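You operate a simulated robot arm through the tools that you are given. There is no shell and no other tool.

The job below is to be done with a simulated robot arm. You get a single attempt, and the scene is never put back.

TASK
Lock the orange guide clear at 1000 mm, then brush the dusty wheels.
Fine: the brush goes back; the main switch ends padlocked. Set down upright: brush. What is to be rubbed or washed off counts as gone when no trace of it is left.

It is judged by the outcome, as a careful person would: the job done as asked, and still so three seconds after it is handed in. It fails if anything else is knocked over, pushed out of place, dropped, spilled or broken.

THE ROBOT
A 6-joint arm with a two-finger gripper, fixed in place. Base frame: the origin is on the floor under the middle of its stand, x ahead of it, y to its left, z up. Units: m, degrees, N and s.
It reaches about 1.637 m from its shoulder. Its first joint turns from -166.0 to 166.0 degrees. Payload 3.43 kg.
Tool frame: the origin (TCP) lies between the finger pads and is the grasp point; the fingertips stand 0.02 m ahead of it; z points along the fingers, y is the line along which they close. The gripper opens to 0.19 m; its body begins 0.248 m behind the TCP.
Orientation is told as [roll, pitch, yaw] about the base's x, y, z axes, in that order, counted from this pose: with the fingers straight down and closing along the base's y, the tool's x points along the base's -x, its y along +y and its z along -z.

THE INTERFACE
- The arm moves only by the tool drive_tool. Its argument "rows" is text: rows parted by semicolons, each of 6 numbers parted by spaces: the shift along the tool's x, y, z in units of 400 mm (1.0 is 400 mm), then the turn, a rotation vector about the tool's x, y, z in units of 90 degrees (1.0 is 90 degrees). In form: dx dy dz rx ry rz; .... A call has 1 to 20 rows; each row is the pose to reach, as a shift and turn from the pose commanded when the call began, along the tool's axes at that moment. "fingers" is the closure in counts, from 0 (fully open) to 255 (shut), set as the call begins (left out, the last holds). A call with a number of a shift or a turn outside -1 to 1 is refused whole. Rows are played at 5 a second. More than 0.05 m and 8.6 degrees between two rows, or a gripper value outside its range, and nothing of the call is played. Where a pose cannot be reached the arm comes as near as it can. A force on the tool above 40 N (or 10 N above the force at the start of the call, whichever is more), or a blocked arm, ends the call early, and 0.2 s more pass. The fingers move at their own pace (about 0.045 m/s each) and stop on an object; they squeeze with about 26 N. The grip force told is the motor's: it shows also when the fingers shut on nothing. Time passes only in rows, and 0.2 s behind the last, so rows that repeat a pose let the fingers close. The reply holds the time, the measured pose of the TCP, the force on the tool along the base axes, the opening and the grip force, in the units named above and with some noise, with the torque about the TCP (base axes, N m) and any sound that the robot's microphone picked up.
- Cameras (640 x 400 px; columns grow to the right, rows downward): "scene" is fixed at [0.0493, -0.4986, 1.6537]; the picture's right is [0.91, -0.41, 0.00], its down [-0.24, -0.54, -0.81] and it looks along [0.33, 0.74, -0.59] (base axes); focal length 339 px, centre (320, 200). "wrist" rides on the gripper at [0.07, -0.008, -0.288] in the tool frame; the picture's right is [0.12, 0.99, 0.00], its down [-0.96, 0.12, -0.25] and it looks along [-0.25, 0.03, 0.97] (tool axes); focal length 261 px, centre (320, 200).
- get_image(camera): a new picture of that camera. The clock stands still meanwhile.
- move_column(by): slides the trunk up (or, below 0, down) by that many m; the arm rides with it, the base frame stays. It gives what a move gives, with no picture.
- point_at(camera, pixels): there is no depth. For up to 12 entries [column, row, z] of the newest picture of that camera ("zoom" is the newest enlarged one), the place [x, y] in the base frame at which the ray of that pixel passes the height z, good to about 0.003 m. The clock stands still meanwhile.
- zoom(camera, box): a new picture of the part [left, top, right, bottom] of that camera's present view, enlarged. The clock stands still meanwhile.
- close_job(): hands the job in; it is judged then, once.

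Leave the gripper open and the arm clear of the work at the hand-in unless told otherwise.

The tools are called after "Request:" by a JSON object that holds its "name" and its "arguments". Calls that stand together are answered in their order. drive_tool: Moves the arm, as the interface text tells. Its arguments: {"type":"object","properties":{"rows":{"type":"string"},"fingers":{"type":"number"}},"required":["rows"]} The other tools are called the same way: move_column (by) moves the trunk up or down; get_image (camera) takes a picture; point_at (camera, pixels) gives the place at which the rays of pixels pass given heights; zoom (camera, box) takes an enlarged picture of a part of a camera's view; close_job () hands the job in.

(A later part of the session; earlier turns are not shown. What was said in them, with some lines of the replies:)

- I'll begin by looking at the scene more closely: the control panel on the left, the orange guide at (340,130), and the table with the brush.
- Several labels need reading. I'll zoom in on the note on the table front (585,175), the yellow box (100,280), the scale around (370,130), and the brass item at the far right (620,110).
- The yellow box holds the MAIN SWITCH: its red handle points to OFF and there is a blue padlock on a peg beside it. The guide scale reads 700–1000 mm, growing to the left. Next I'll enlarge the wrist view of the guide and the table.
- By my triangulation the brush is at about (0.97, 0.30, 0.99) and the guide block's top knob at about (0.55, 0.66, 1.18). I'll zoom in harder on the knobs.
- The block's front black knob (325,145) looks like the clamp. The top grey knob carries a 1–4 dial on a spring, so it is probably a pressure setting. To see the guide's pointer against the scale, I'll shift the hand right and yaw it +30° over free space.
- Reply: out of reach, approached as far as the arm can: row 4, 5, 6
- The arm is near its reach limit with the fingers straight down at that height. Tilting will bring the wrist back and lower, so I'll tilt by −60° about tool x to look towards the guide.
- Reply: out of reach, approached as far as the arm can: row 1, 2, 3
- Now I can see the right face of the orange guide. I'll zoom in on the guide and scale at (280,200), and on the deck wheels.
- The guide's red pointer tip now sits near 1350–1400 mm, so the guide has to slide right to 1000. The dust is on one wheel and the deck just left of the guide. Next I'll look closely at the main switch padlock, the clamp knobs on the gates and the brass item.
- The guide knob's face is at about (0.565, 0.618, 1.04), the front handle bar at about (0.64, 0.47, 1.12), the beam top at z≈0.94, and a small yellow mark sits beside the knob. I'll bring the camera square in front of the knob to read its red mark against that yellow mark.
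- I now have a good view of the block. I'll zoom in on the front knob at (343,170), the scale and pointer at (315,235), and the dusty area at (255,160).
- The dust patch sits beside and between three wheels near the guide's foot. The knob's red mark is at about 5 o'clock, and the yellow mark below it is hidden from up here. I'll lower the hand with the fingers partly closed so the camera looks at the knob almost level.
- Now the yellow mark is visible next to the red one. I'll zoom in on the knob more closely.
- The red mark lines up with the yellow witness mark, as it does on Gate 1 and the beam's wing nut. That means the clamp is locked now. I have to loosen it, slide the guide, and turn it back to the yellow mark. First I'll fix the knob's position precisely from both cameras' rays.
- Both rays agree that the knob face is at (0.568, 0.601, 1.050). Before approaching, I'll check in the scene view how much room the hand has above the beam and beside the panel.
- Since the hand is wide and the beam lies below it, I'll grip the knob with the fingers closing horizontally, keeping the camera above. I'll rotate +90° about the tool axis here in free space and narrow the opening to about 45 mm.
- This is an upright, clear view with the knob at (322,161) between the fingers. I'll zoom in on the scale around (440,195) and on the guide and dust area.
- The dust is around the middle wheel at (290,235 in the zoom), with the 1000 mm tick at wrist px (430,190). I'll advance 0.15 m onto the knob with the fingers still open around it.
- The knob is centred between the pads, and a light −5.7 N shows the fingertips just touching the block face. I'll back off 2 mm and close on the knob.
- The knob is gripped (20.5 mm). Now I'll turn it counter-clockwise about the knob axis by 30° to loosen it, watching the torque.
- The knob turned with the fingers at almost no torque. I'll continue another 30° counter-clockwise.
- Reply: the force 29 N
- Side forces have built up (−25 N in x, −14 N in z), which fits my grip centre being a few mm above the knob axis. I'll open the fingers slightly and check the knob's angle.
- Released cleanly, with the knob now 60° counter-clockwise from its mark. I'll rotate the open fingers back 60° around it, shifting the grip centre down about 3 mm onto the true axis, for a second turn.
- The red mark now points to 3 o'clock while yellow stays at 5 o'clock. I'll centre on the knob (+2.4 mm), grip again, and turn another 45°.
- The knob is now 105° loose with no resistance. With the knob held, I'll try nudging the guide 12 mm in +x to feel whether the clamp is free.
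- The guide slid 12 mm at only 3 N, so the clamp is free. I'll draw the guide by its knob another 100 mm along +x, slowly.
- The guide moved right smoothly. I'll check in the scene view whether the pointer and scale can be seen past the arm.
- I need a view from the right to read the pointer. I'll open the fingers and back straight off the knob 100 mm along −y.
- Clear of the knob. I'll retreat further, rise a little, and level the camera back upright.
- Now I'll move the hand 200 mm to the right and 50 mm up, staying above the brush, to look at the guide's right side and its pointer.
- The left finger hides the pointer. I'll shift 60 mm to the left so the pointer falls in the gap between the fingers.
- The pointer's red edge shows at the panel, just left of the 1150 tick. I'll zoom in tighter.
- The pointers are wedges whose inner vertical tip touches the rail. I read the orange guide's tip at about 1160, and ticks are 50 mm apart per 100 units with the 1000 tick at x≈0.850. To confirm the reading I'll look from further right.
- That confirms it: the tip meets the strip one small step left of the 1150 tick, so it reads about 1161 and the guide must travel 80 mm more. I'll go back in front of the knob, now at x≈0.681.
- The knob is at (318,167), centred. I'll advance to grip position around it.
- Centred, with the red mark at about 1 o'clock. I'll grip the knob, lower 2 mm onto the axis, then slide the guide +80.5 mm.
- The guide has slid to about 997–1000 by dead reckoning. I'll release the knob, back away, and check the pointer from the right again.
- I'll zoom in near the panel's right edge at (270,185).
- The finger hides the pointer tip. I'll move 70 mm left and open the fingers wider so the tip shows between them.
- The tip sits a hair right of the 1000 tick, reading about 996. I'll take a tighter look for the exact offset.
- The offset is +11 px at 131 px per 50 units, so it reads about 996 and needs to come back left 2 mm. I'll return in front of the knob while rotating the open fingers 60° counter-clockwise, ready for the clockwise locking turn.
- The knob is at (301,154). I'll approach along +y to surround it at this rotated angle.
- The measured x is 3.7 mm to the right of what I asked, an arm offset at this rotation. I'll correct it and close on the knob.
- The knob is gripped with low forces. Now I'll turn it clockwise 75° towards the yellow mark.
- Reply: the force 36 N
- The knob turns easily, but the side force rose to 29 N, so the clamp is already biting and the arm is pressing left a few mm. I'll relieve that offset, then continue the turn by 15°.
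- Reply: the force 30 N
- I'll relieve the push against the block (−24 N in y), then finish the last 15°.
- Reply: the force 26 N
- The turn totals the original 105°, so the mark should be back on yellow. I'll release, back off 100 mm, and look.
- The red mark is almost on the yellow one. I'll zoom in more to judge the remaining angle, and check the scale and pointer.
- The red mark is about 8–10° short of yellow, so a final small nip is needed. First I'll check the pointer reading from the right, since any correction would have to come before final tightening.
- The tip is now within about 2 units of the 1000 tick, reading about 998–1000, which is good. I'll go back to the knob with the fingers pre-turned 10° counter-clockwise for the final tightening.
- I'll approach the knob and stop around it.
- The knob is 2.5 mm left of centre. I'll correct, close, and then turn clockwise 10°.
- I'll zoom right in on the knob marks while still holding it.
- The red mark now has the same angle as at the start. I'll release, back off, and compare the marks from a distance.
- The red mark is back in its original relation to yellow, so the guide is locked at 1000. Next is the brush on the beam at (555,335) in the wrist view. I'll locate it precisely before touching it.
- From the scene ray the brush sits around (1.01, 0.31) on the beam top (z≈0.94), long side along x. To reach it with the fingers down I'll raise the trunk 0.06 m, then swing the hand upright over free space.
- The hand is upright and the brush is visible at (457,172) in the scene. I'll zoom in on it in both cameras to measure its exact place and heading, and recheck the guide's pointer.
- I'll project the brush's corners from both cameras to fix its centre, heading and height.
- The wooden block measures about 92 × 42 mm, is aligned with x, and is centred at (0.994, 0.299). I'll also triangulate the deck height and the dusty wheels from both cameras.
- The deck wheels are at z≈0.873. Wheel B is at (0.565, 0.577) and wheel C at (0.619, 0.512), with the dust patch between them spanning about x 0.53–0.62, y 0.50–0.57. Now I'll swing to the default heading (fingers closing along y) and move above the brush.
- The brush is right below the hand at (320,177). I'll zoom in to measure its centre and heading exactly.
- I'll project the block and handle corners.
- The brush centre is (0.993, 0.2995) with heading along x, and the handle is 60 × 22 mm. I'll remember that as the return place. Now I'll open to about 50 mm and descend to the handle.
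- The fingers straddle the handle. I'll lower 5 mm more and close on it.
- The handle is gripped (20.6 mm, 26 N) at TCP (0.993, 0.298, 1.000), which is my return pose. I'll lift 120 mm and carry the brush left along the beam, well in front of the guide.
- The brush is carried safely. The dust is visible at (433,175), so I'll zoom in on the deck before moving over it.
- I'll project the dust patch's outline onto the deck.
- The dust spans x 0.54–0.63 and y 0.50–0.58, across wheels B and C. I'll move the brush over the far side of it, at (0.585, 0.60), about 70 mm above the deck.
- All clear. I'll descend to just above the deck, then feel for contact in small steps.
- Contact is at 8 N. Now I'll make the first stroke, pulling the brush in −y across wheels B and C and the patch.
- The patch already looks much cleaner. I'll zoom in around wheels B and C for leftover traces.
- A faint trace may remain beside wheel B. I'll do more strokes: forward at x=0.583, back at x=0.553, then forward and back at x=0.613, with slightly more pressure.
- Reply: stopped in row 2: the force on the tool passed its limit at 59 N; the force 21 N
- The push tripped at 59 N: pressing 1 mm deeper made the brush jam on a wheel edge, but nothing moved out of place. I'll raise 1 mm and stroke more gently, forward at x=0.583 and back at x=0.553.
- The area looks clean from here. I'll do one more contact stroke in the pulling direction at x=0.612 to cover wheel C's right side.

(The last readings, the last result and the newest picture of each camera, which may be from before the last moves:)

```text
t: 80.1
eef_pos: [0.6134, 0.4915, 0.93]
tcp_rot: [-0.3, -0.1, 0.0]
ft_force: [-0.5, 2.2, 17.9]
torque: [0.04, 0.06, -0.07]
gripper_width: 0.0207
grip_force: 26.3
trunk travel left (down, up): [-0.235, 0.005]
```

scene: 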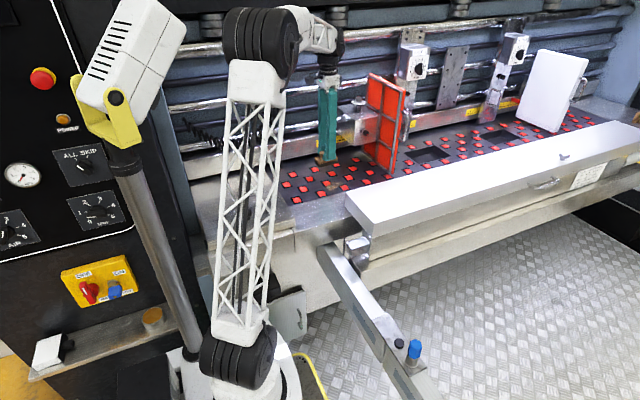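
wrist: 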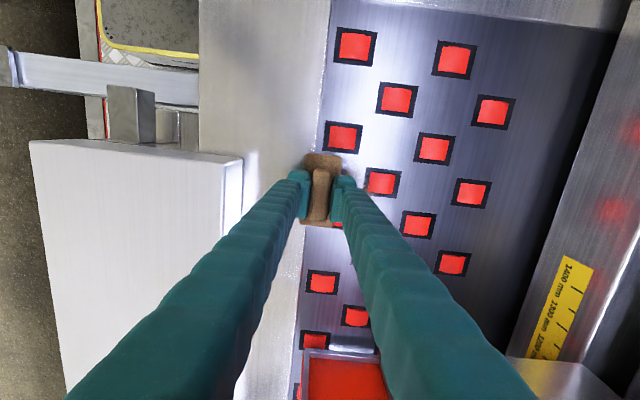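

Good contact (18 N). I'll do the same pulling stroke at x=0.557 for wheel B's left side, then lift away to inspect.

Request:
{"name": "drive_tool", "arguments": {"rows": "0 0 -0.05 0 0 0; 0.0713 0.095 -0.05 0 0 0; 0.1425 0.19 -0.05 0 0 0; 0.1425 0.285 -0.05 0 0 0; 0.1425 0.285 -0.02 0 0 0; 0.1425 0.285 0 0 0 0; 0.1425 0.235 0.001 0 0 0; 0.1425 0.185 0.001 0 0 0; 0.1425 0.135 0.001 0 0 0; 0.1425 0.085 0.001 0 0 0; 0.1425 0.035 0.001 0 0 0; 0.1425 0 0.001 0 0 0; 0.1425 0 -0.06 0 0 0; 0.1425 0 -0.16 0 0 0; 0.1425 -0.05 -0.26 0 0 0; 0.1425 -0.15 -0.36 0 0 0; 0.1425 -0.25 -0.4 0 0 0; 0.1425 -0.35 -0.4 0 0 0; 0.1425 -0.45 -0.4 0 0 0"}}

Request:
{"name": "get_image", "arguments": {"camera": "wrist"}}

Request:
{"name": "zoom", "arguments": {"camera": "wrist", "box": [395, 60, 555, 300]}}

Request:
{"name": "zoom", "arguments": {"camera": "scene", "box": [270, 130, 380, 210]}}

```text
refused: row 16 steps farther than a row can; nothing moved
```

```text
taken
```

wrist: 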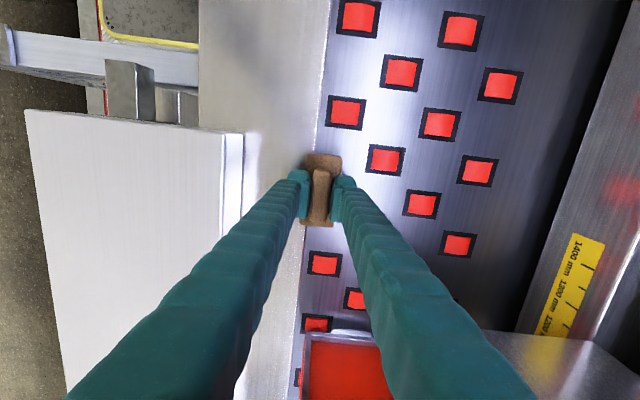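

```text
1.67 times, centred on (475, 180) of wrist
```

zoom: 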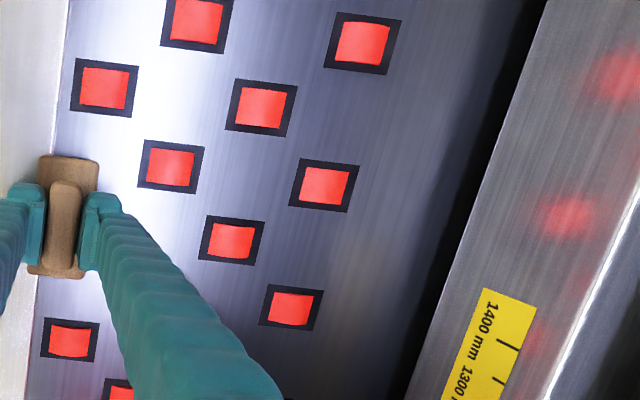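

```text
5.00 times, centred on (325, 170) of scene
```

zoom: 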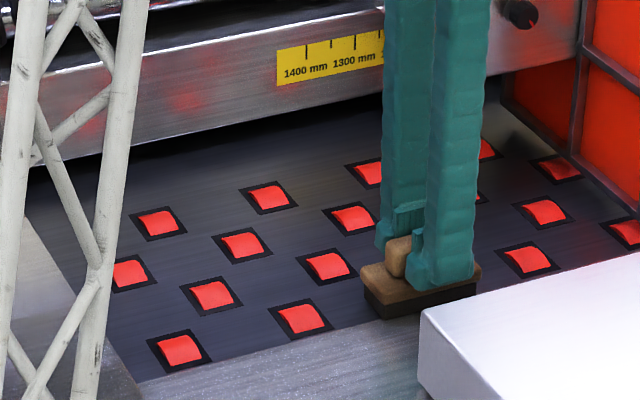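

The call was refused for one step that was too large, so nothing moved. I'll repeat the stroke at x=0.557 with smaller steps, and do the lift separately.

Request:
{"name": "drive_tool", "arguments": {"rows": "0 0 -0.05 0 0 0; 0.0713 0.095 -0.05 0 0 0; 0.1425 0.19 -0.05 0 0 0; 0.1425 0.285 -0.05 0 0 0; 0.1425 0.285 -0.02 0 0 0; 0.1425 0.285 0 0 0 0; 0.1425 0.235 0.001 0 0 0; 0.1425 0.185 0.001 0 0 0; 0.1425 0.135 0.001 0 0 0; 0.1425 0.085 0.001 0 0 0; 0.1425 0.035 0.001 0 0 0; 0.1425 0 0.001 0 0 0"}}

Request:
{"name": "drive_tool", "arguments": {"rows": "0 0 -0.05 0 0 0; 0 0 -0.15 0 0 0; 0 -0.05 -0.25 0 0 0; 0 -0.12 -0.33 0 0 0; 0 -0.2 -0.4 0 0 0; 0 -0.3 -0.45 0 0 0; 0 -0.4 -0.45 0 0 0; 0 -0.48 -0.45 0 0 0"}}

Request:
{"name": "get_image", "arguments": {"camera": "wrist"}}

Request:
{"name": "zoom", "arguments": {"camera": "wrist", "box": [395, 60, 555, 300]}}

Request:
{"name": "zoom", "arguments": {"camera": "scene", "box": [270, 130, 380, 210]}}

```text
t: 82.1
eef_pos: [0.5599, 0.5522, 0.9321]
tcp_rot: [0.2, -0.3, -0.1]
ft_force: [1.5, -0.5, 4.1]
torque: [-0.13, 0.12, 0.05]
gripper_width: 0.0209
grip_force: 25.8
trunk travel left (down, up): [-0.235, 0.005]
stopped in row 10: the force on the tool passed its limit at 49 N (the readings are from after the stop); the commanded pose is now the measured one
```

```text
t: 83.9
eef_pos: [0.5575, 0.3605, 1.1087]
tcp_rot: [0.2, -0.3, 0.0]
ft_force: [0.1, 0.9, -0.2]
torque: [-0.13, 0.05, -0.05]
gripper_width: 0.0209
grip_force: 26.4
trunk travel left (down, up): [-0.235, 0.005]
```

```text
taken
```

wrist: 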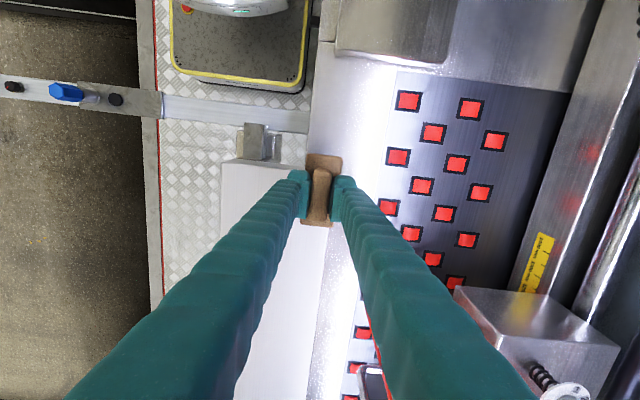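

```text
1.67 times, centred on (475, 180) of wrist
```

zoom: 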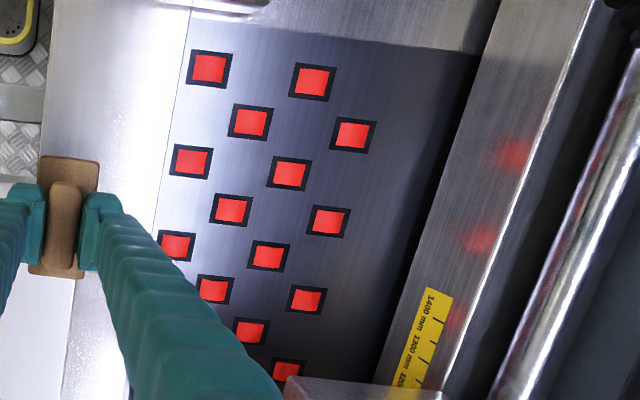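

```text
5.00 times, centred on (325, 170) of scene
```

zoom: 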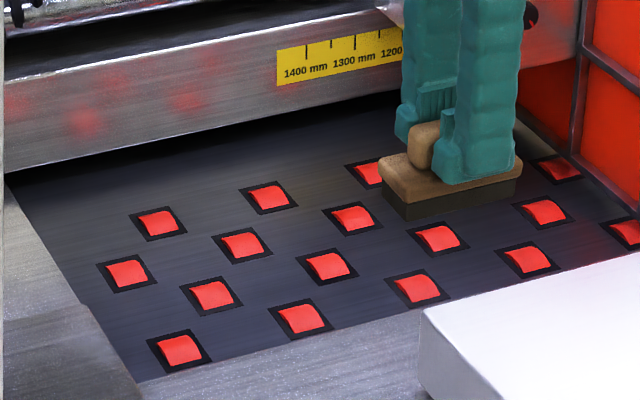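

The patch appears gone. I'll zoom in closely on wheels B (421,186) and C (388,208), and survey the rest of the deck for other dusty wheels.

Request:
{"name": "zoom", "arguments": {"camera": "wrist", "box": [375, 160, 450, 225]}}

Request:
{"name": "zoom", "arguments": {"camera": "scene", "box": [315, 165, 365, 200]}}

Request:
{"name": "zoom", "arguments": {"camera": "scene", "box": [385, 110, 475, 170]}}

Request:
{"name": "zoom", "arguments": {"camera": "scene", "box": [460, 90, 560, 160]}}

Request:
{"name": "zoom", "arguments": {"camera": "scene", "box": [540, 80, 625, 135]}}

```text
6.15 times, centred on (412, 192) of wrist
```

zoom: 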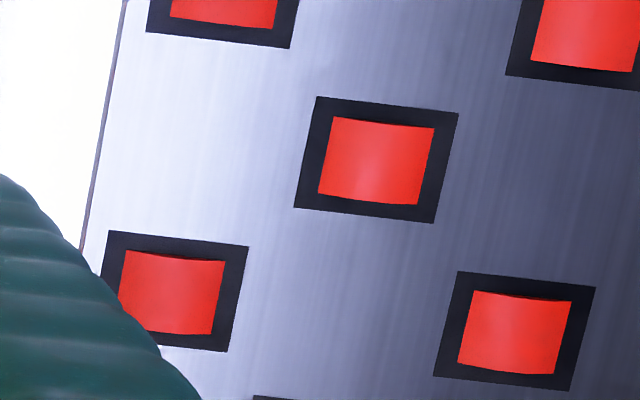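

```text
11.43 times, centred on (340, 182) of scene
```

zoom: 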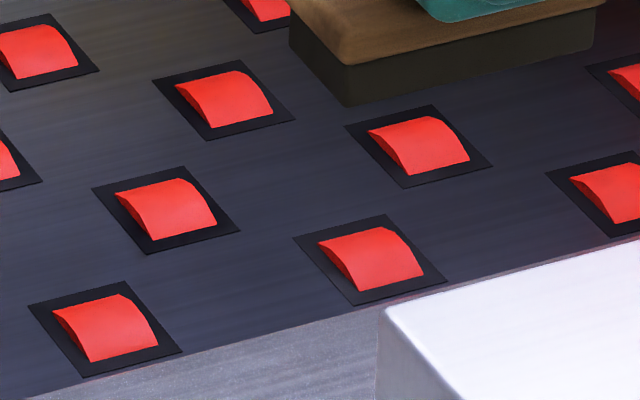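

```text
6.67 times, centred on (430, 140) of scene
```

zoom: 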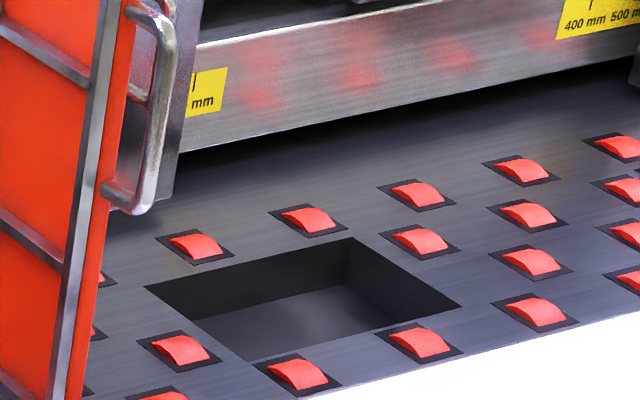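

```text
5.71 times, centred on (510, 125) of scene
```

zoom: 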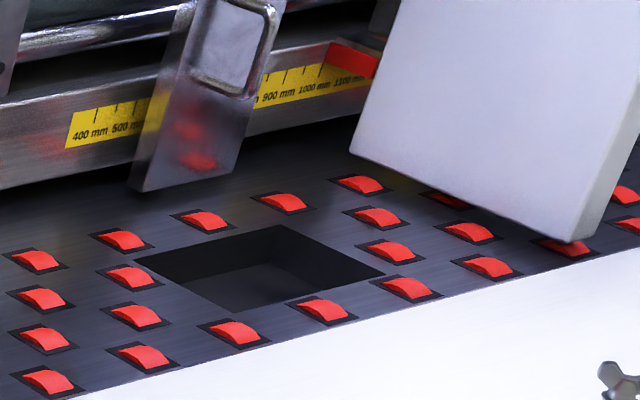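

```text
7.27 times, centred on (582, 108) of scene
```

zoom: 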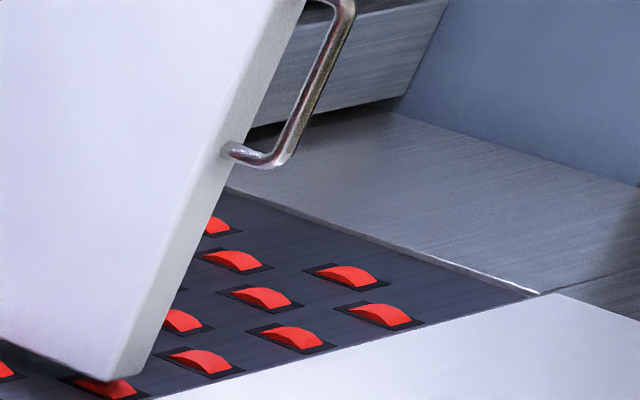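

All wheels look clean. Before putting the brush back, I'll check that it hasn't shifted in the grip.

Request:
{"name": "zoom", "arguments": {"camera": "wrist", "box": [270, 140, 370, 240]}}

Request:
{"name": "zoom", "arguments": {"camera": "scene", "box": [330, 130, 390, 185]}}

```text
4.00 times, centred on (320, 190) of wrist
```

zoom: 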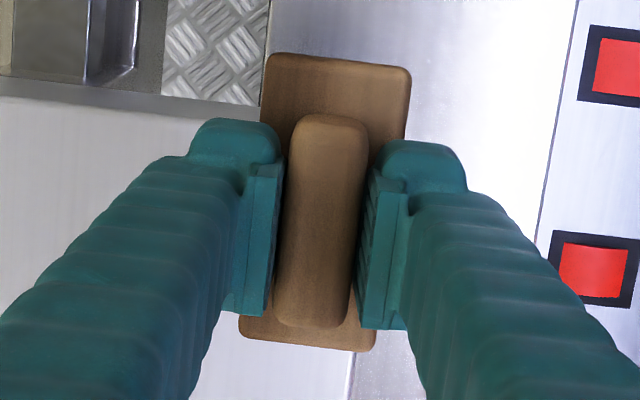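

```text
7.27 times, centred on (360, 158) of scene
```

zoom: 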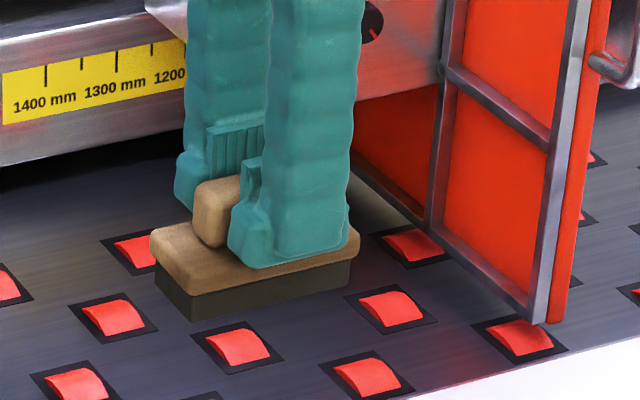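

The brush is still firmly and squarely in the grip. I'll carry it back along the beam to above its original place at (0.993, 0.2985).

Request:
{"name": "drive_tool", "arguments": {"rows": "-0.0833 -0.04 -0.005 0.0004 0.0006 0; -0.1667 -0.08 -0.01 0.0007 0.0011 0; -0.25 -0.11 -0.015 0.0011 0.0017 0; -0.3333 -0.14 -0.02 0.0015 0.0022 0; -0.4167 -0.155 -0.025 0.0018 0.0028 0; -0.5 -0.155 -0.03 0.0022 0.0033 0"}}

Request:
{"name": "drive_tool", "arguments": {"rows": "-0.1 0 0 0 0 0; -0.2 0 0 0 0 0; -0.3 0 0 0 0 0; -0.4 0 0 0 0 0; -0.5 0 0 0 0 0; -0.585 0 0 0 0 0; -0.585 0 0 0 0 0"}}

Request:
{"name": "get_image", "arguments": {"camera": "wrist"}}

```text
t: 85.3
eef_pos: [0.7578, 0.2996, 1.123]
tcp_rot: [0.0, -0.1, 0.0]
ft_force: [-1.6, -0.3, -0.8]
torque: [-0.02, -0.2, -0.02]
gripper_width: 0.0208
grip_force: 25.9
trunk travel left (down, up): [-0.235, 0.005]
```

```text
t: 86.9
eef_pos: [0.993, 0.2985, 1.124]
tcp_rot: [0.0, 0.1, 0.1]
ft_force: [1.1, -0.8, -1.0]
torque: [-0.03, 0.09, 0.0]
gripper_width: 0.0207
grip_force: 25.9
trunk travel left (down, up): [-0.235, 0.005]
```

```text
taken
```

wrist: 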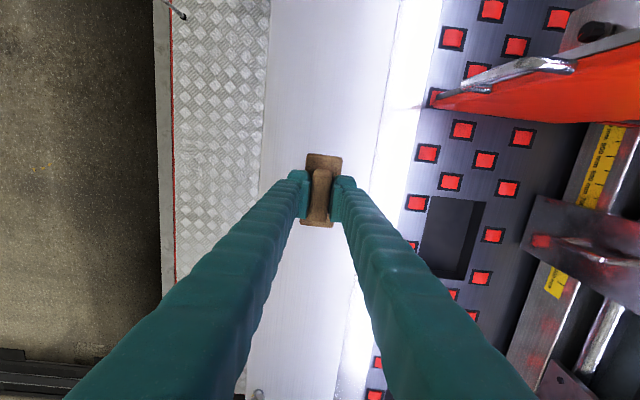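

Exactly over the original spot. I'll lower the brush to just above the beam, then ease it into contact.

Request:
{"name": "drive_tool", "arguments": {"rows": "0 0 0.075 0 0 0; 0 0 0.15 0 0 0; 0 0 0.225 0 0 0; 0 0 0.275 0 0 0; 0 0 0.3 0 0 0; 0 0 0.303 0 0 0"}}

Request:
{"name": "drive_tool", "arguments": {"rows": "0 0 0.003 0 0 0; 0 0 0.006 0 0 0"}}

Request:
{"name": "zoom", "arguments": {"camera": "scene", "box": [420, 130, 500, 200]}}

```text
t: 88.3
eef_pos: [0.99, 0.2992, 1.0006]
tcp_rot: [0.0, 0.1, 0.0]
ft_force: [0.1, 0.7, -1.6]
torque: [-0.01, -0.01, -0.04]
gripper_width: 0.0208
grip_force: 26.0
trunk travel left (down, up): [-0.235, 0.005]
```

```text
t: 88.9
eef_pos: [0.991, 0.2992, 1.0008]
tcp_rot: [0.0, 0.0, 0.0]
ft_force: [-0.9, 0.4, 5.5]
torque: [-0.1, -0.29, -0.02]
gripper_width: 0.0206
grip_force: 25.6
trunk travel left (down, up): [-0.235, 0.005]
```

```text
5.71 times, centred on (460, 165) of scene
```

zoom: 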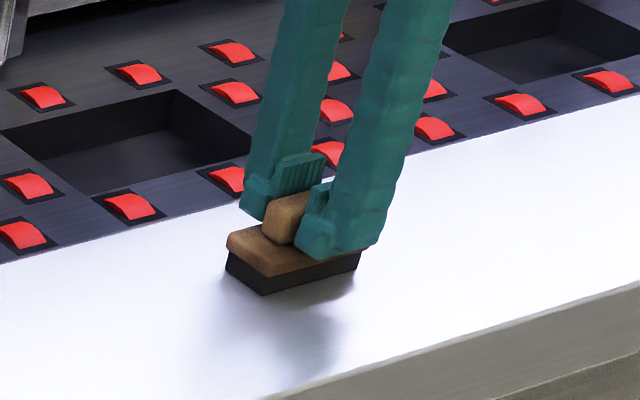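

The brush touches the beam (5.5 N), but compared with before it is about 3 mm left of its original spot. I'll lift 4 mm, shift +3 mm in x, and set it down again.

Request:
{"name": "drive_tool", "arguments": {"rows": "0 0 -0.012 0 0 0; -0.0075 0 -0.012 0 0 0; -0.0075 0 -0.004 0 0 0; -0.0075 0 0 0 0 0"}}

Request:
{"name": "zoom", "arguments": {"camera": "scene", "box": [420, 130, 500, 200]}}

```text
t: 89.9
eef_pos: [0.9941, 0.2983, 1.0007]
tcp_rot: [0.0, 0.1, -0.1]
ft_force: [-1.7, -0.2, 6.3]
torque: [-0.14, -0.22, -0.02]
gripper_width: 0.0206
grip_force: 26.0
trunk travel left (down, up): [-0.235, 0.005]
```

```text
5.71 times, centred on (460, 165) of scene
```

zoom: 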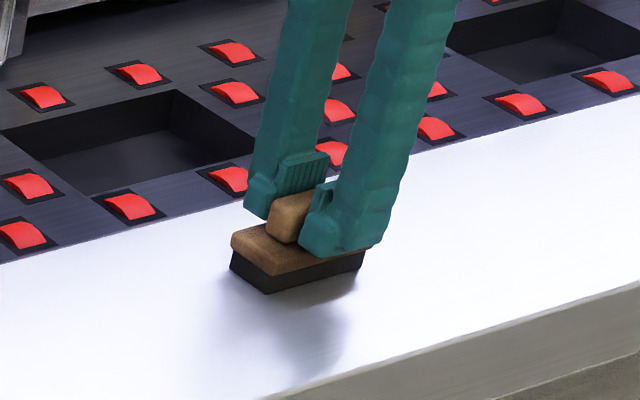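

The brush now matches its original picture. I'll open the fingers to about 50 mm and lift straight up.

Request:
{"name": "drive_tool", "arguments": {"rows": "0 0 0 0 0 0; 0 0 0 0 0 0; 0 0 0 0 0 0; 0 0 -0.02 0 0 0; 0 0 -0.08 0 0 0; 0 0 -0.16 0 0 0; 0 0 -0.25 0 0 0", "fingers": 185}}

Request:
{"name": "get_image", "arguments": {"camera": "wrist"}}

Request:
{"name": "zoom", "arguments": {"camera": "scene", "box": [430, 150, 490, 195]}}

```text
t: 91.5
eef_pos: [0.9945, 0.2982, 1.0983]
tcp_rot: [-0.1, 0.1, 0.0]
ft_force: [0.5, -0.2, 0.2]
torque: [-0.02, 0.05, 0.03]
gripper_width: 0.0521
grip_force: 0.1
trunk travel left (down, up): [-0.235, 0.005]
```

```text
taken
```

wrist: 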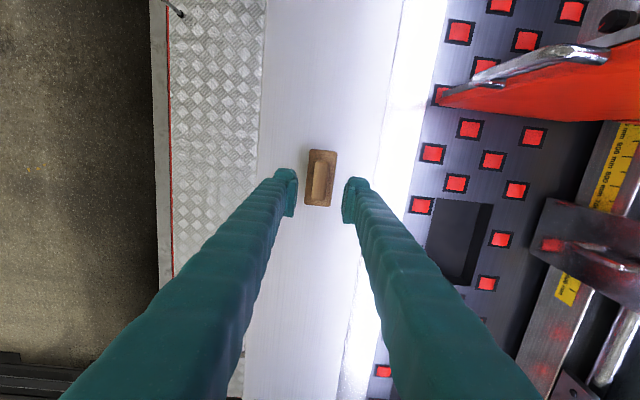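

```text
8.89 times, centred on (460, 172) of scene
```

zoom: 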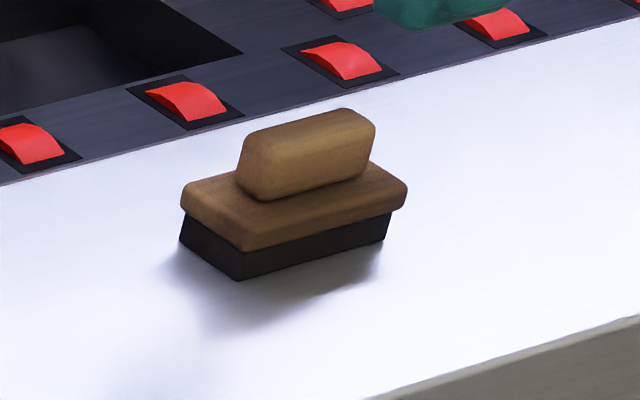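

The brush is back in place and upright. Next is the main switch's padlock. I'll zoom in hard on it in the scene view, since zooms stay sharp.

Request:
{"name": "zoom", "arguments": {"camera": "scene", "box": [106, 276, 126, 300]}}

Request:
{"name": "zoom", "arguments": {"camera": "scene", "box": [108, 276, 120, 288]}}

Request:
{"name": "zoom", "arguments": {"camera": "scene", "box": [78, 276, 104, 306]}}

```text
16.00 times, centred on (116, 288) of scene
```

zoom: 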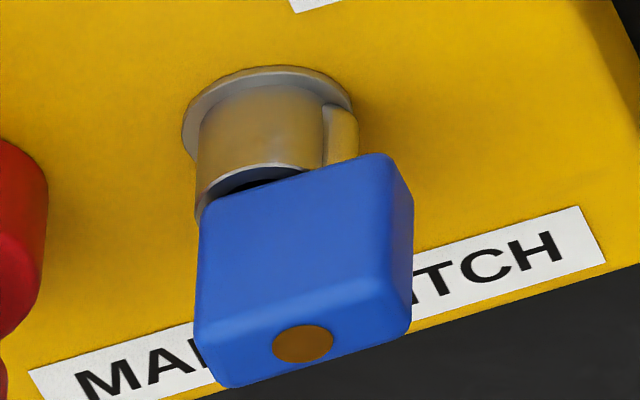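

```text
16.00 times, centred on (114, 282) of scene
```

zoom: 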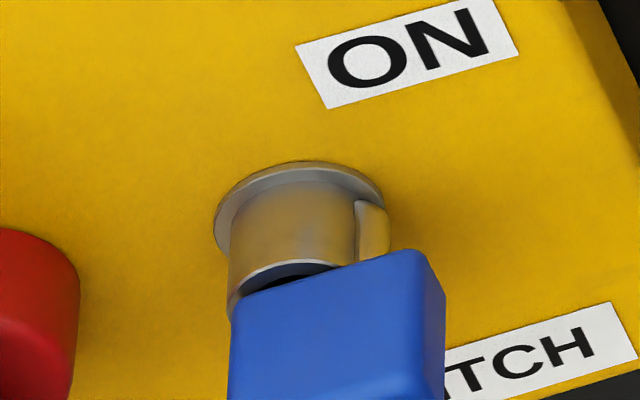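

```text
13.33 times, centred on (91, 291) of scene
```

zoom: 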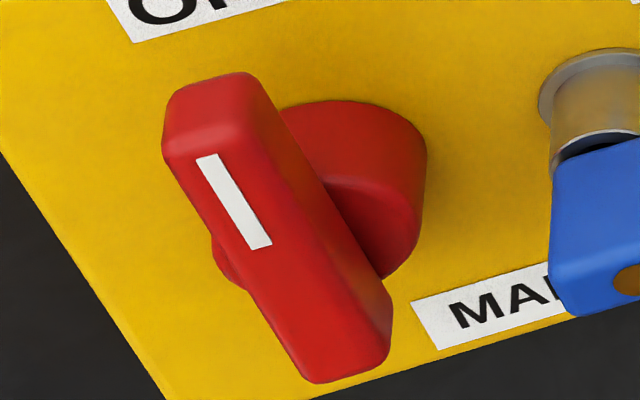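

The main switch padlock needs a closer look from another angle. I'll fold the arm back in stages, first retracting left and up with the fingers still pointing down.

Request:
{"name": "drive_tool", "arguments": {"rows": "0.0875 0 -0.0375 0 0 0; 0.175 0 -0.075 0 0 0; 0.2625 0 -0.1125 0 0 0; 0.35 0 -0.15 0 0 0; 0.4375 0 -0.1875 0 0 0; 0.525 0 -0.225 0 0 0; 0.6125 0 -0.2625 0 0 0; 0.7 0 -0.3 0 0 0; 0.7875 0 -0.3375 0 0 0; 0.875 0 -0.375 0 0 0", "fingers": 0}}

Request:
{"name": "drive_tool", "arguments": {"rows": "0.045 -0.0245 0 0 0 -0.0833; 0.09 -0.049 0 0 0 -0.1667; 0.135 -0.0735 0 0 0 -0.25; 0.18 -0.098 0 0 0 -0.3333; 0.225 -0.1225 0 0 0 -0.4167; 0.27 -0.147 0 0 0 -0.5; 0.315 -0.1715 0 0 0 -0.5833; 0.36 -0.196 0 0 0 -0.6667; 0.405 -0.2205 0 0 0 -0.75; 0.45 -0.245 0 0 0 -0.8333"}}

Request:
{"name": "get_image", "arguments": {"camera": "wrist"}}

Request:
{"name": "get_image", "arguments": {"camera": "scene"}}

```text
t: 93.7
eef_pos: [0.6416, 0.2989, 1.2492]
tcp_rot: [0.0, 0.2, 0.0]
ft_force: [1.4, 0.9, 0.0]
torque: [-0.03, 0.19, 0.02]
gripper_width: 0.19
grip_force: 0.0
trunk travel left (down, up): [-0.235, 0.005]
```

```text
t: 95.9
eef_pos: [0.4662, 0.2013, 1.2507]
tcp_rot: [0.0, 0.1, 75.1]
ft_force: [0.0, 0.6, 0.6]
torque: [-0.05, 0.1, 0.01]
gripper_width: 0.1899
grip_force: 0.1
trunk travel left (down, up): [-0.235, 0.005]
```

```text
taken
```

wrist: 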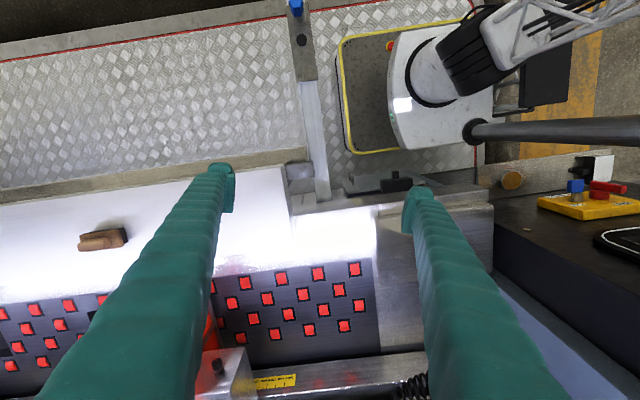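

```text
taken
```

scene: 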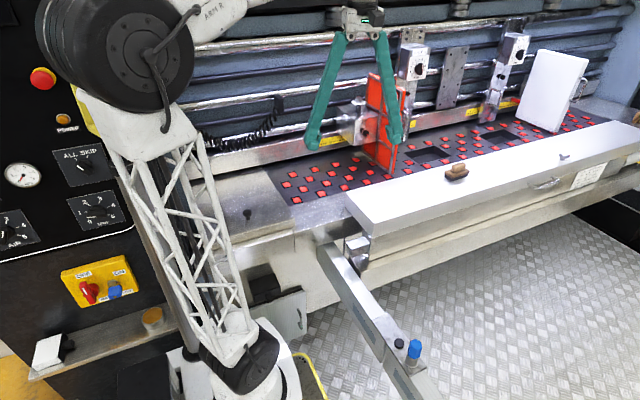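

Now the wrist camera sees the switch box from above on its right side, at (590,195). I'll zoom in on the padlock and the handle.

Request:
{"name": "zoom", "arguments": {"camera": "wrist", "box": [530, 150, 640, 230]}}

Request:
{"name": "zoom", "arguments": {"camera": "wrist", "box": [560, 170, 640, 220]}}

Request:
{"name": "zoom", "arguments": {"camera": "wrist", "box": [562, 172, 592, 207]}}

```text
5.00 times, centred on (585, 190) of wrist
```

zoom: 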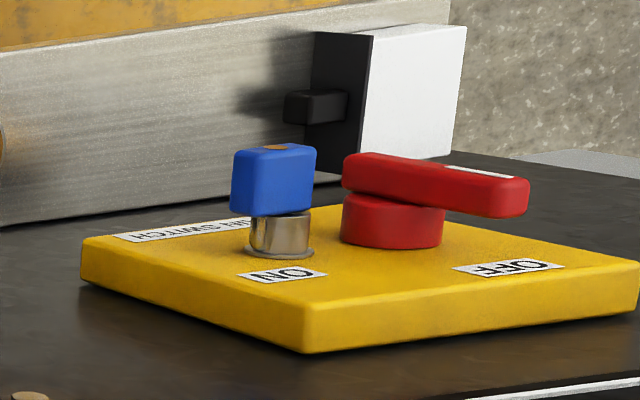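

```text
8.00 times, centred on (600, 195) of wrist
```

zoom: 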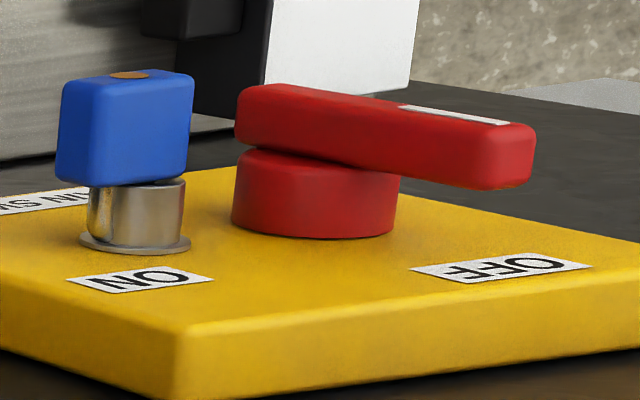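

```text
11.43 times, centred on (577, 190) of wrist
```

zoom: 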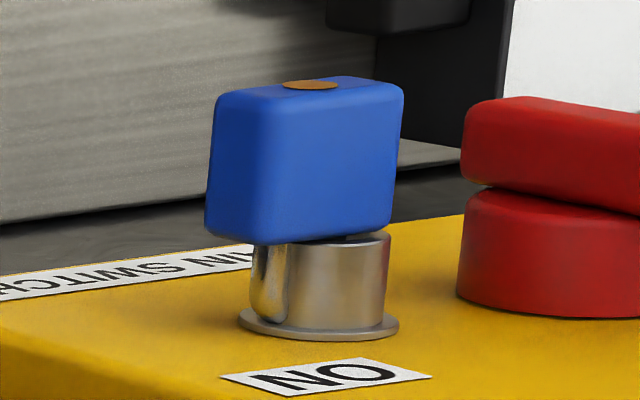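

This settles it. The handle is at OFF, and the blue padlock sits closed with its shackle through the steel staple at the ON side, blocking the handle. The main switch is padlocked and has not been touched. Next I'll re-verify the guide's clamp mark and the whole deck from this unobstructed scene view.

Request:
{"name": "zoom", "arguments": {"camera": "scene", "box": [345, 110, 385, 150]}}

Request:
{"name": "zoom", "arguments": {"camera": "scene", "box": [260, 130, 420, 220]}}

Request:
{"name": "zoom", "arguments": {"camera": "wrist", "box": [200, 250, 390, 380]}}

Request:
{"name": "zoom", "arguments": {"camera": "scene", "box": [380, 90, 425, 135]}}

```text
10.00 times, centred on (365, 130) of scene
```

zoom: 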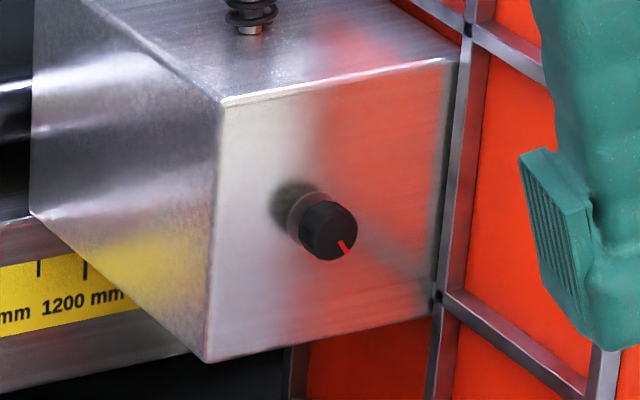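

```text
4.00 times, centred on (340, 175) of scene
```

zoom: 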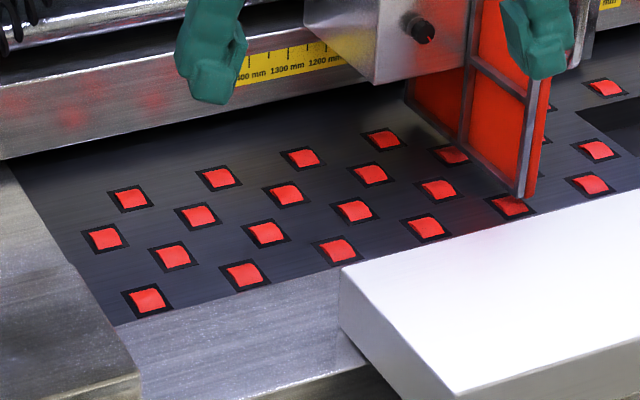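

```text
3.08 times, centred on (295, 315) of wrist
```

zoom: 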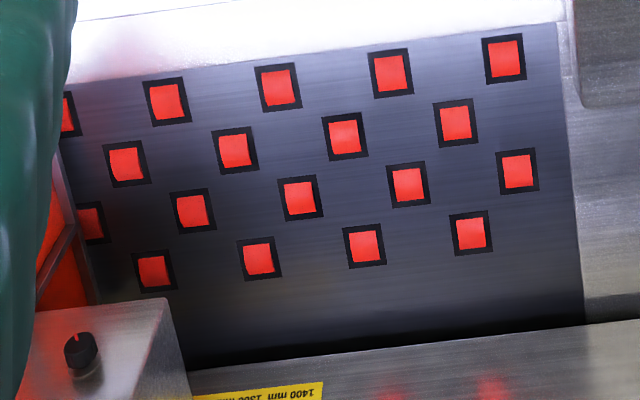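

```text
8.89 times, centred on (402, 112) of scene
```

zoom: 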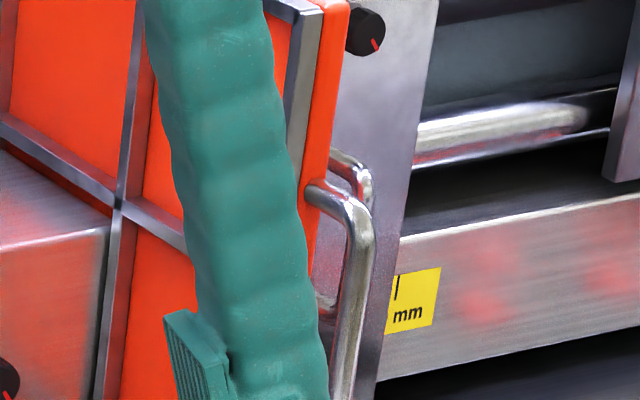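

The clamp mark and all the wheels look right. I'll swing back and take one last reading of the guide's pointer after the final tightening.

Request:
{"name": "drive_tool", "arguments": {"rows": "-0.005 -0.0493 0 0 0 0.0833; -0.01 -0.0987 0 0 0 0.1667; -0.015 -0.148 0 0 0 0.25; -0.02 -0.1973 0 0 0 0.3333; -0.025 -0.2467 0 0 0 0.4167; -0.03 -0.296 0 0 0 0.5; -0.035 -0.3453 0 0 0 0.5833; -0.04 -0.3947 0 0 0 0.6667; -0.045 -0.444 0 0 0 0.75; -0.05 -0.4933 0 0 0 0.8333"}}

```text
t: 98.1
eef_pos: [0.66, 0.1683, 1.2505]
tcp_rot: [-0.1, -0.1, -0.1]
ft_force: [-1.4, -0.3, 0.7]
torque: [0.06, -0.16, -0.02]
gripper_width: 0.1903
grip_force: 0.0
trunk travel left (down, up): [-0.235, 0.005]
```

Heading is back to zero. I'll move out to the right above the brush area, at z=1.16, to see the pointer.

Request:
{"name": "drive_tool", "arguments": {"rows": "-0.0925 0.0305 0.0225 0 0 0; -0.185 0.061 0.045 0 0 0; -0.2775 0.0915 0.0675 0 0 0; -0.37 0.122 0.09 0 0 0; -0.4625 0.1525 0.1125 0 0 0; -0.555 0.183 0.135 0 0 0; -0.6475 0.2135 0.1575 0 0 0; -0.74 0.244 0.18 0 0 0; -0.8325 0.2745 0.2025 0 0 0; -0.925 0.305 0.225 0 0 0"}}

Request:
{"name": "get_image", "arguments": {"camera": "wrist"}}

Request:
{"name": "zoom", "arguments": {"camera": "wrist", "box": [560, 70, 640, 150]}}

```text
t: 100.3
eef_pos: [1.0161, 0.2861, 1.1533]
tcp_rot: [0.2, -0.4, 0.0]
ft_force: [-1.3, -0.6, 2.2]
torque: [0.17, -0.41, -0.01]
gripper_width: 0.19
grip_force: 0.1
out of reach, approached as far as the arm can: row 10
trunk travel left (down, up): [-0.235, 0.005]
```

```text
taken
```

wrist: 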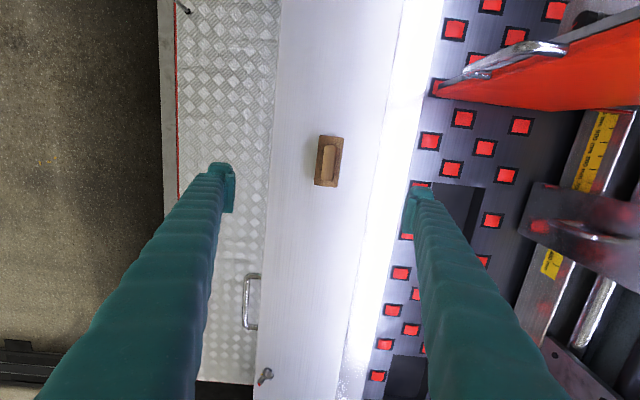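

```text
5.00 times, centred on (600, 110) of wrist
```

zoom: 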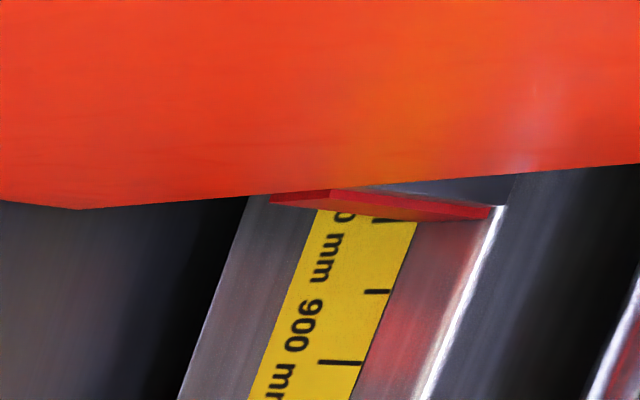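

I'll zoom in tightly on the pointer tip and the 1000 tick at about (598,104).

Request:
{"name": "zoom", "arguments": {"camera": "wrist", "box": [588, 100, 612, 122]}}

Request:
{"name": "zoom", "arguments": {"camera": "scene", "box": [430, 150, 490, 195]}}

```text
16.00 times, centred on (600, 111) of wrist
```

zoom: 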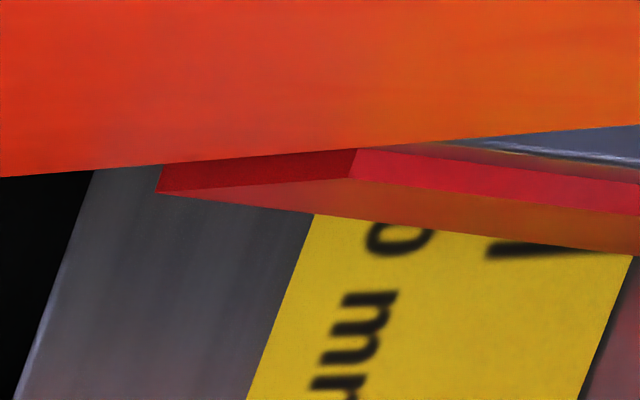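

```text
8.89 times, centred on (460, 172) of scene
```

zoom: 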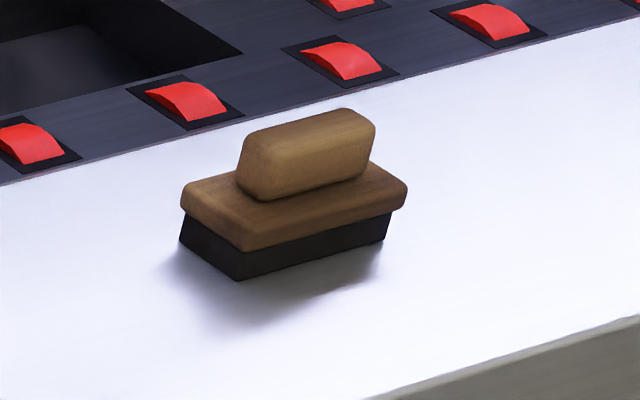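

The tip edge lies right on the 1000 tick (within about ±2), the brush stands upright in its place, and the clamp is on its mark. I'll now retract the arm, gripper open, back to about its starting pose, clear of the work.

Request:
{"name": "drive_tool", "arguments": {"rows": "0.08 0 -0.04 0 0 0; 0.16 0 -0.08 0 0 0; 0.25 0 -0.12 0 0 0; 0.34 0 -0.16 0 0 0; 0.43 0 -0.2 0 0 0; 0.52 0 -0.24 0 0 0; 0.61 0 -0.28 0 0 0; 0.7 0 -0.32 0 0 0; 0.79 0 -0.36 0 0 0; 0.88 0 -0.4 0 0 0; 0.97 0 -0.42 0 0 0", "fingers": 0}}

Request:
{"name": "drive_tool", "arguments": {"rows": "0.06 -0.03 0 0 0 0; 0.15 -0.06 0 0 0 0; 0.24 -0.08 0 0 0 0; 0.24 -0.08 0 0 0 0"}}

Request:
{"name": "get_image", "arguments": {"camera": "scene"}}

Request:
{"name": "get_image", "arguments": {"camera": "wrist"}}

```text
t: 102.7
eef_pos: [0.6278, 0.2862, 1.3172]
tcp_rot: [0.1, 0.1, 0.0]
ft_force: [0.5, 1.1, 0.2]
torque: [-0.04, 0.21, -0.02]
gripper_width: 0.1901
grip_force: 0.1
trunk travel left (down, up): [-0.235, 0.005]
```

```text
t: 103.7
eef_pos: [0.5307, 0.2563, 1.3182]
tcp_rot: [0.0, 0.0, 0.0]
ft_force: [-0.2, -1.4, 0.7]
torque: [0.11, -0.09, -0.01]
gripper_width: 0.19
grip_force: 0.2
trunk travel left (down, up): [-0.235, 0.005]
```

```text
taken
```

scene: 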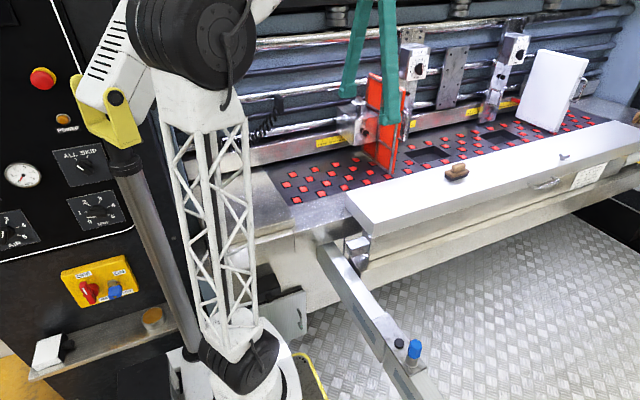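

```text
taken
```

wrist: 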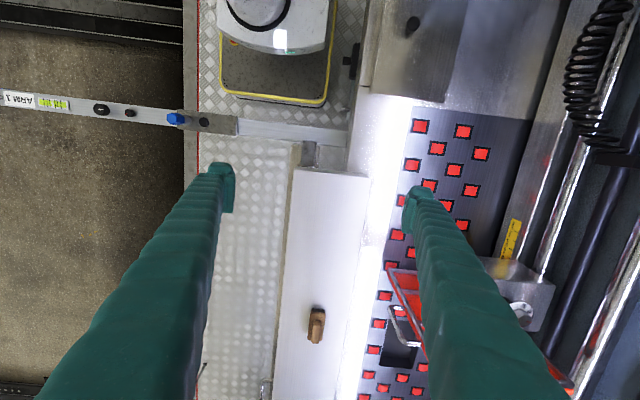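

Everything looks in order. I'll take one last close check for dust traces and the padlock before handing in.

Request:
{"name": "zoom", "arguments": {"camera": "scene", "box": [310, 165, 360, 205]}}

Request:
{"name": "zoom", "arguments": {"camera": "wrist", "box": [385, 110, 500, 250]}}

Request:
{"name": "zoom", "arguments": {"camera": "scene", "box": [55, 245, 145, 310]}}

```text
10.00 times, centred on (335, 185) of scene
```

zoom: 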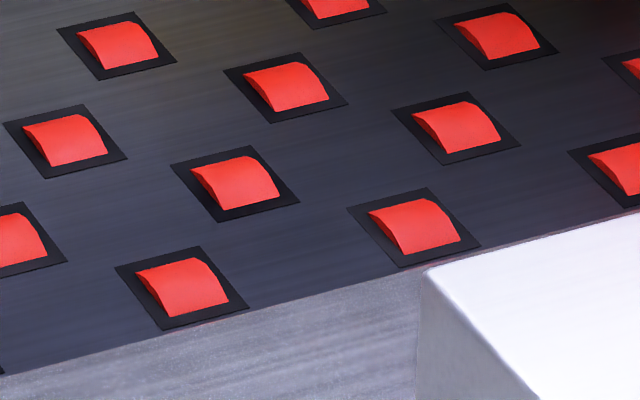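

```text
2.86 times, centred on (442, 180) of wrist
```

zoom: 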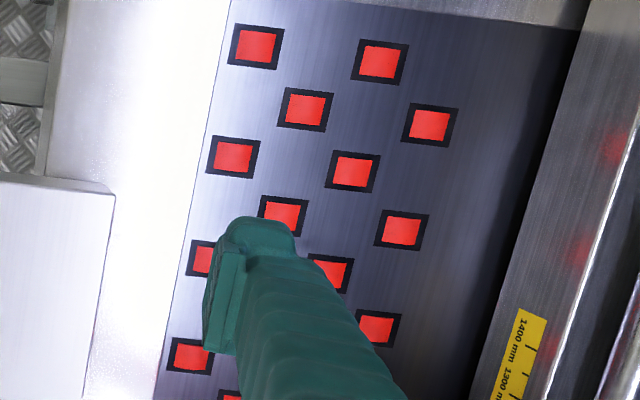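

```text
6.15 times, centred on (100, 278) of scene
```

zoom: 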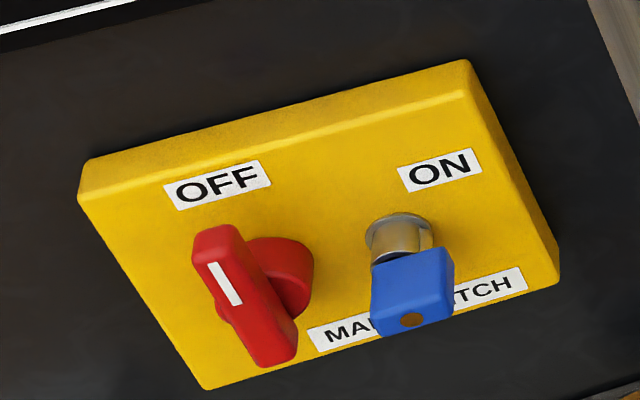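

The wheels and deck show no trace of dust. The guide is clamped at 1000 mm, the brush is back upright, and the main switch is OFF and padlocked. The gripper is open and the arm is clear, so I'm handing in the job.

Request:
{"name": "close_job", "arguments": {}}

```text
The job is handed in.
```

The job is handed in. The orange guide is locked at 1000 mm and the dusty wheels are brushed clean.

- **Guide:** I loosened its clamp knob and slid it from about 1390 mm to 1000 mm. I then turned the knob back until its red mark sat against the yellow one, as it was at the start. The last reading of the pointer was within about 2 mm of 1000 on the scale.
- **Wheels:** Dust was on two wheels and the deck between them. Close-up views from both cameras after brushing show no trace there, and I saw no other dusty wheels.
- **Brushing stops:** Two strokes stopped early when the brush caught a wheel edge, at 59 N and 49 N. Nothing moved out of place.
- **Brush:** It is upright on the beam in its original spot, matching the earlier picture to within about 1–2 mm.
- **Main switch:** It was already OFF, and its padlock looked closed through the staple, so I left it untouched. I judged this only from camera views.

The gripper is open and the arm is back near its starting pose. The trunk is 60 mm higher than it was at the start.
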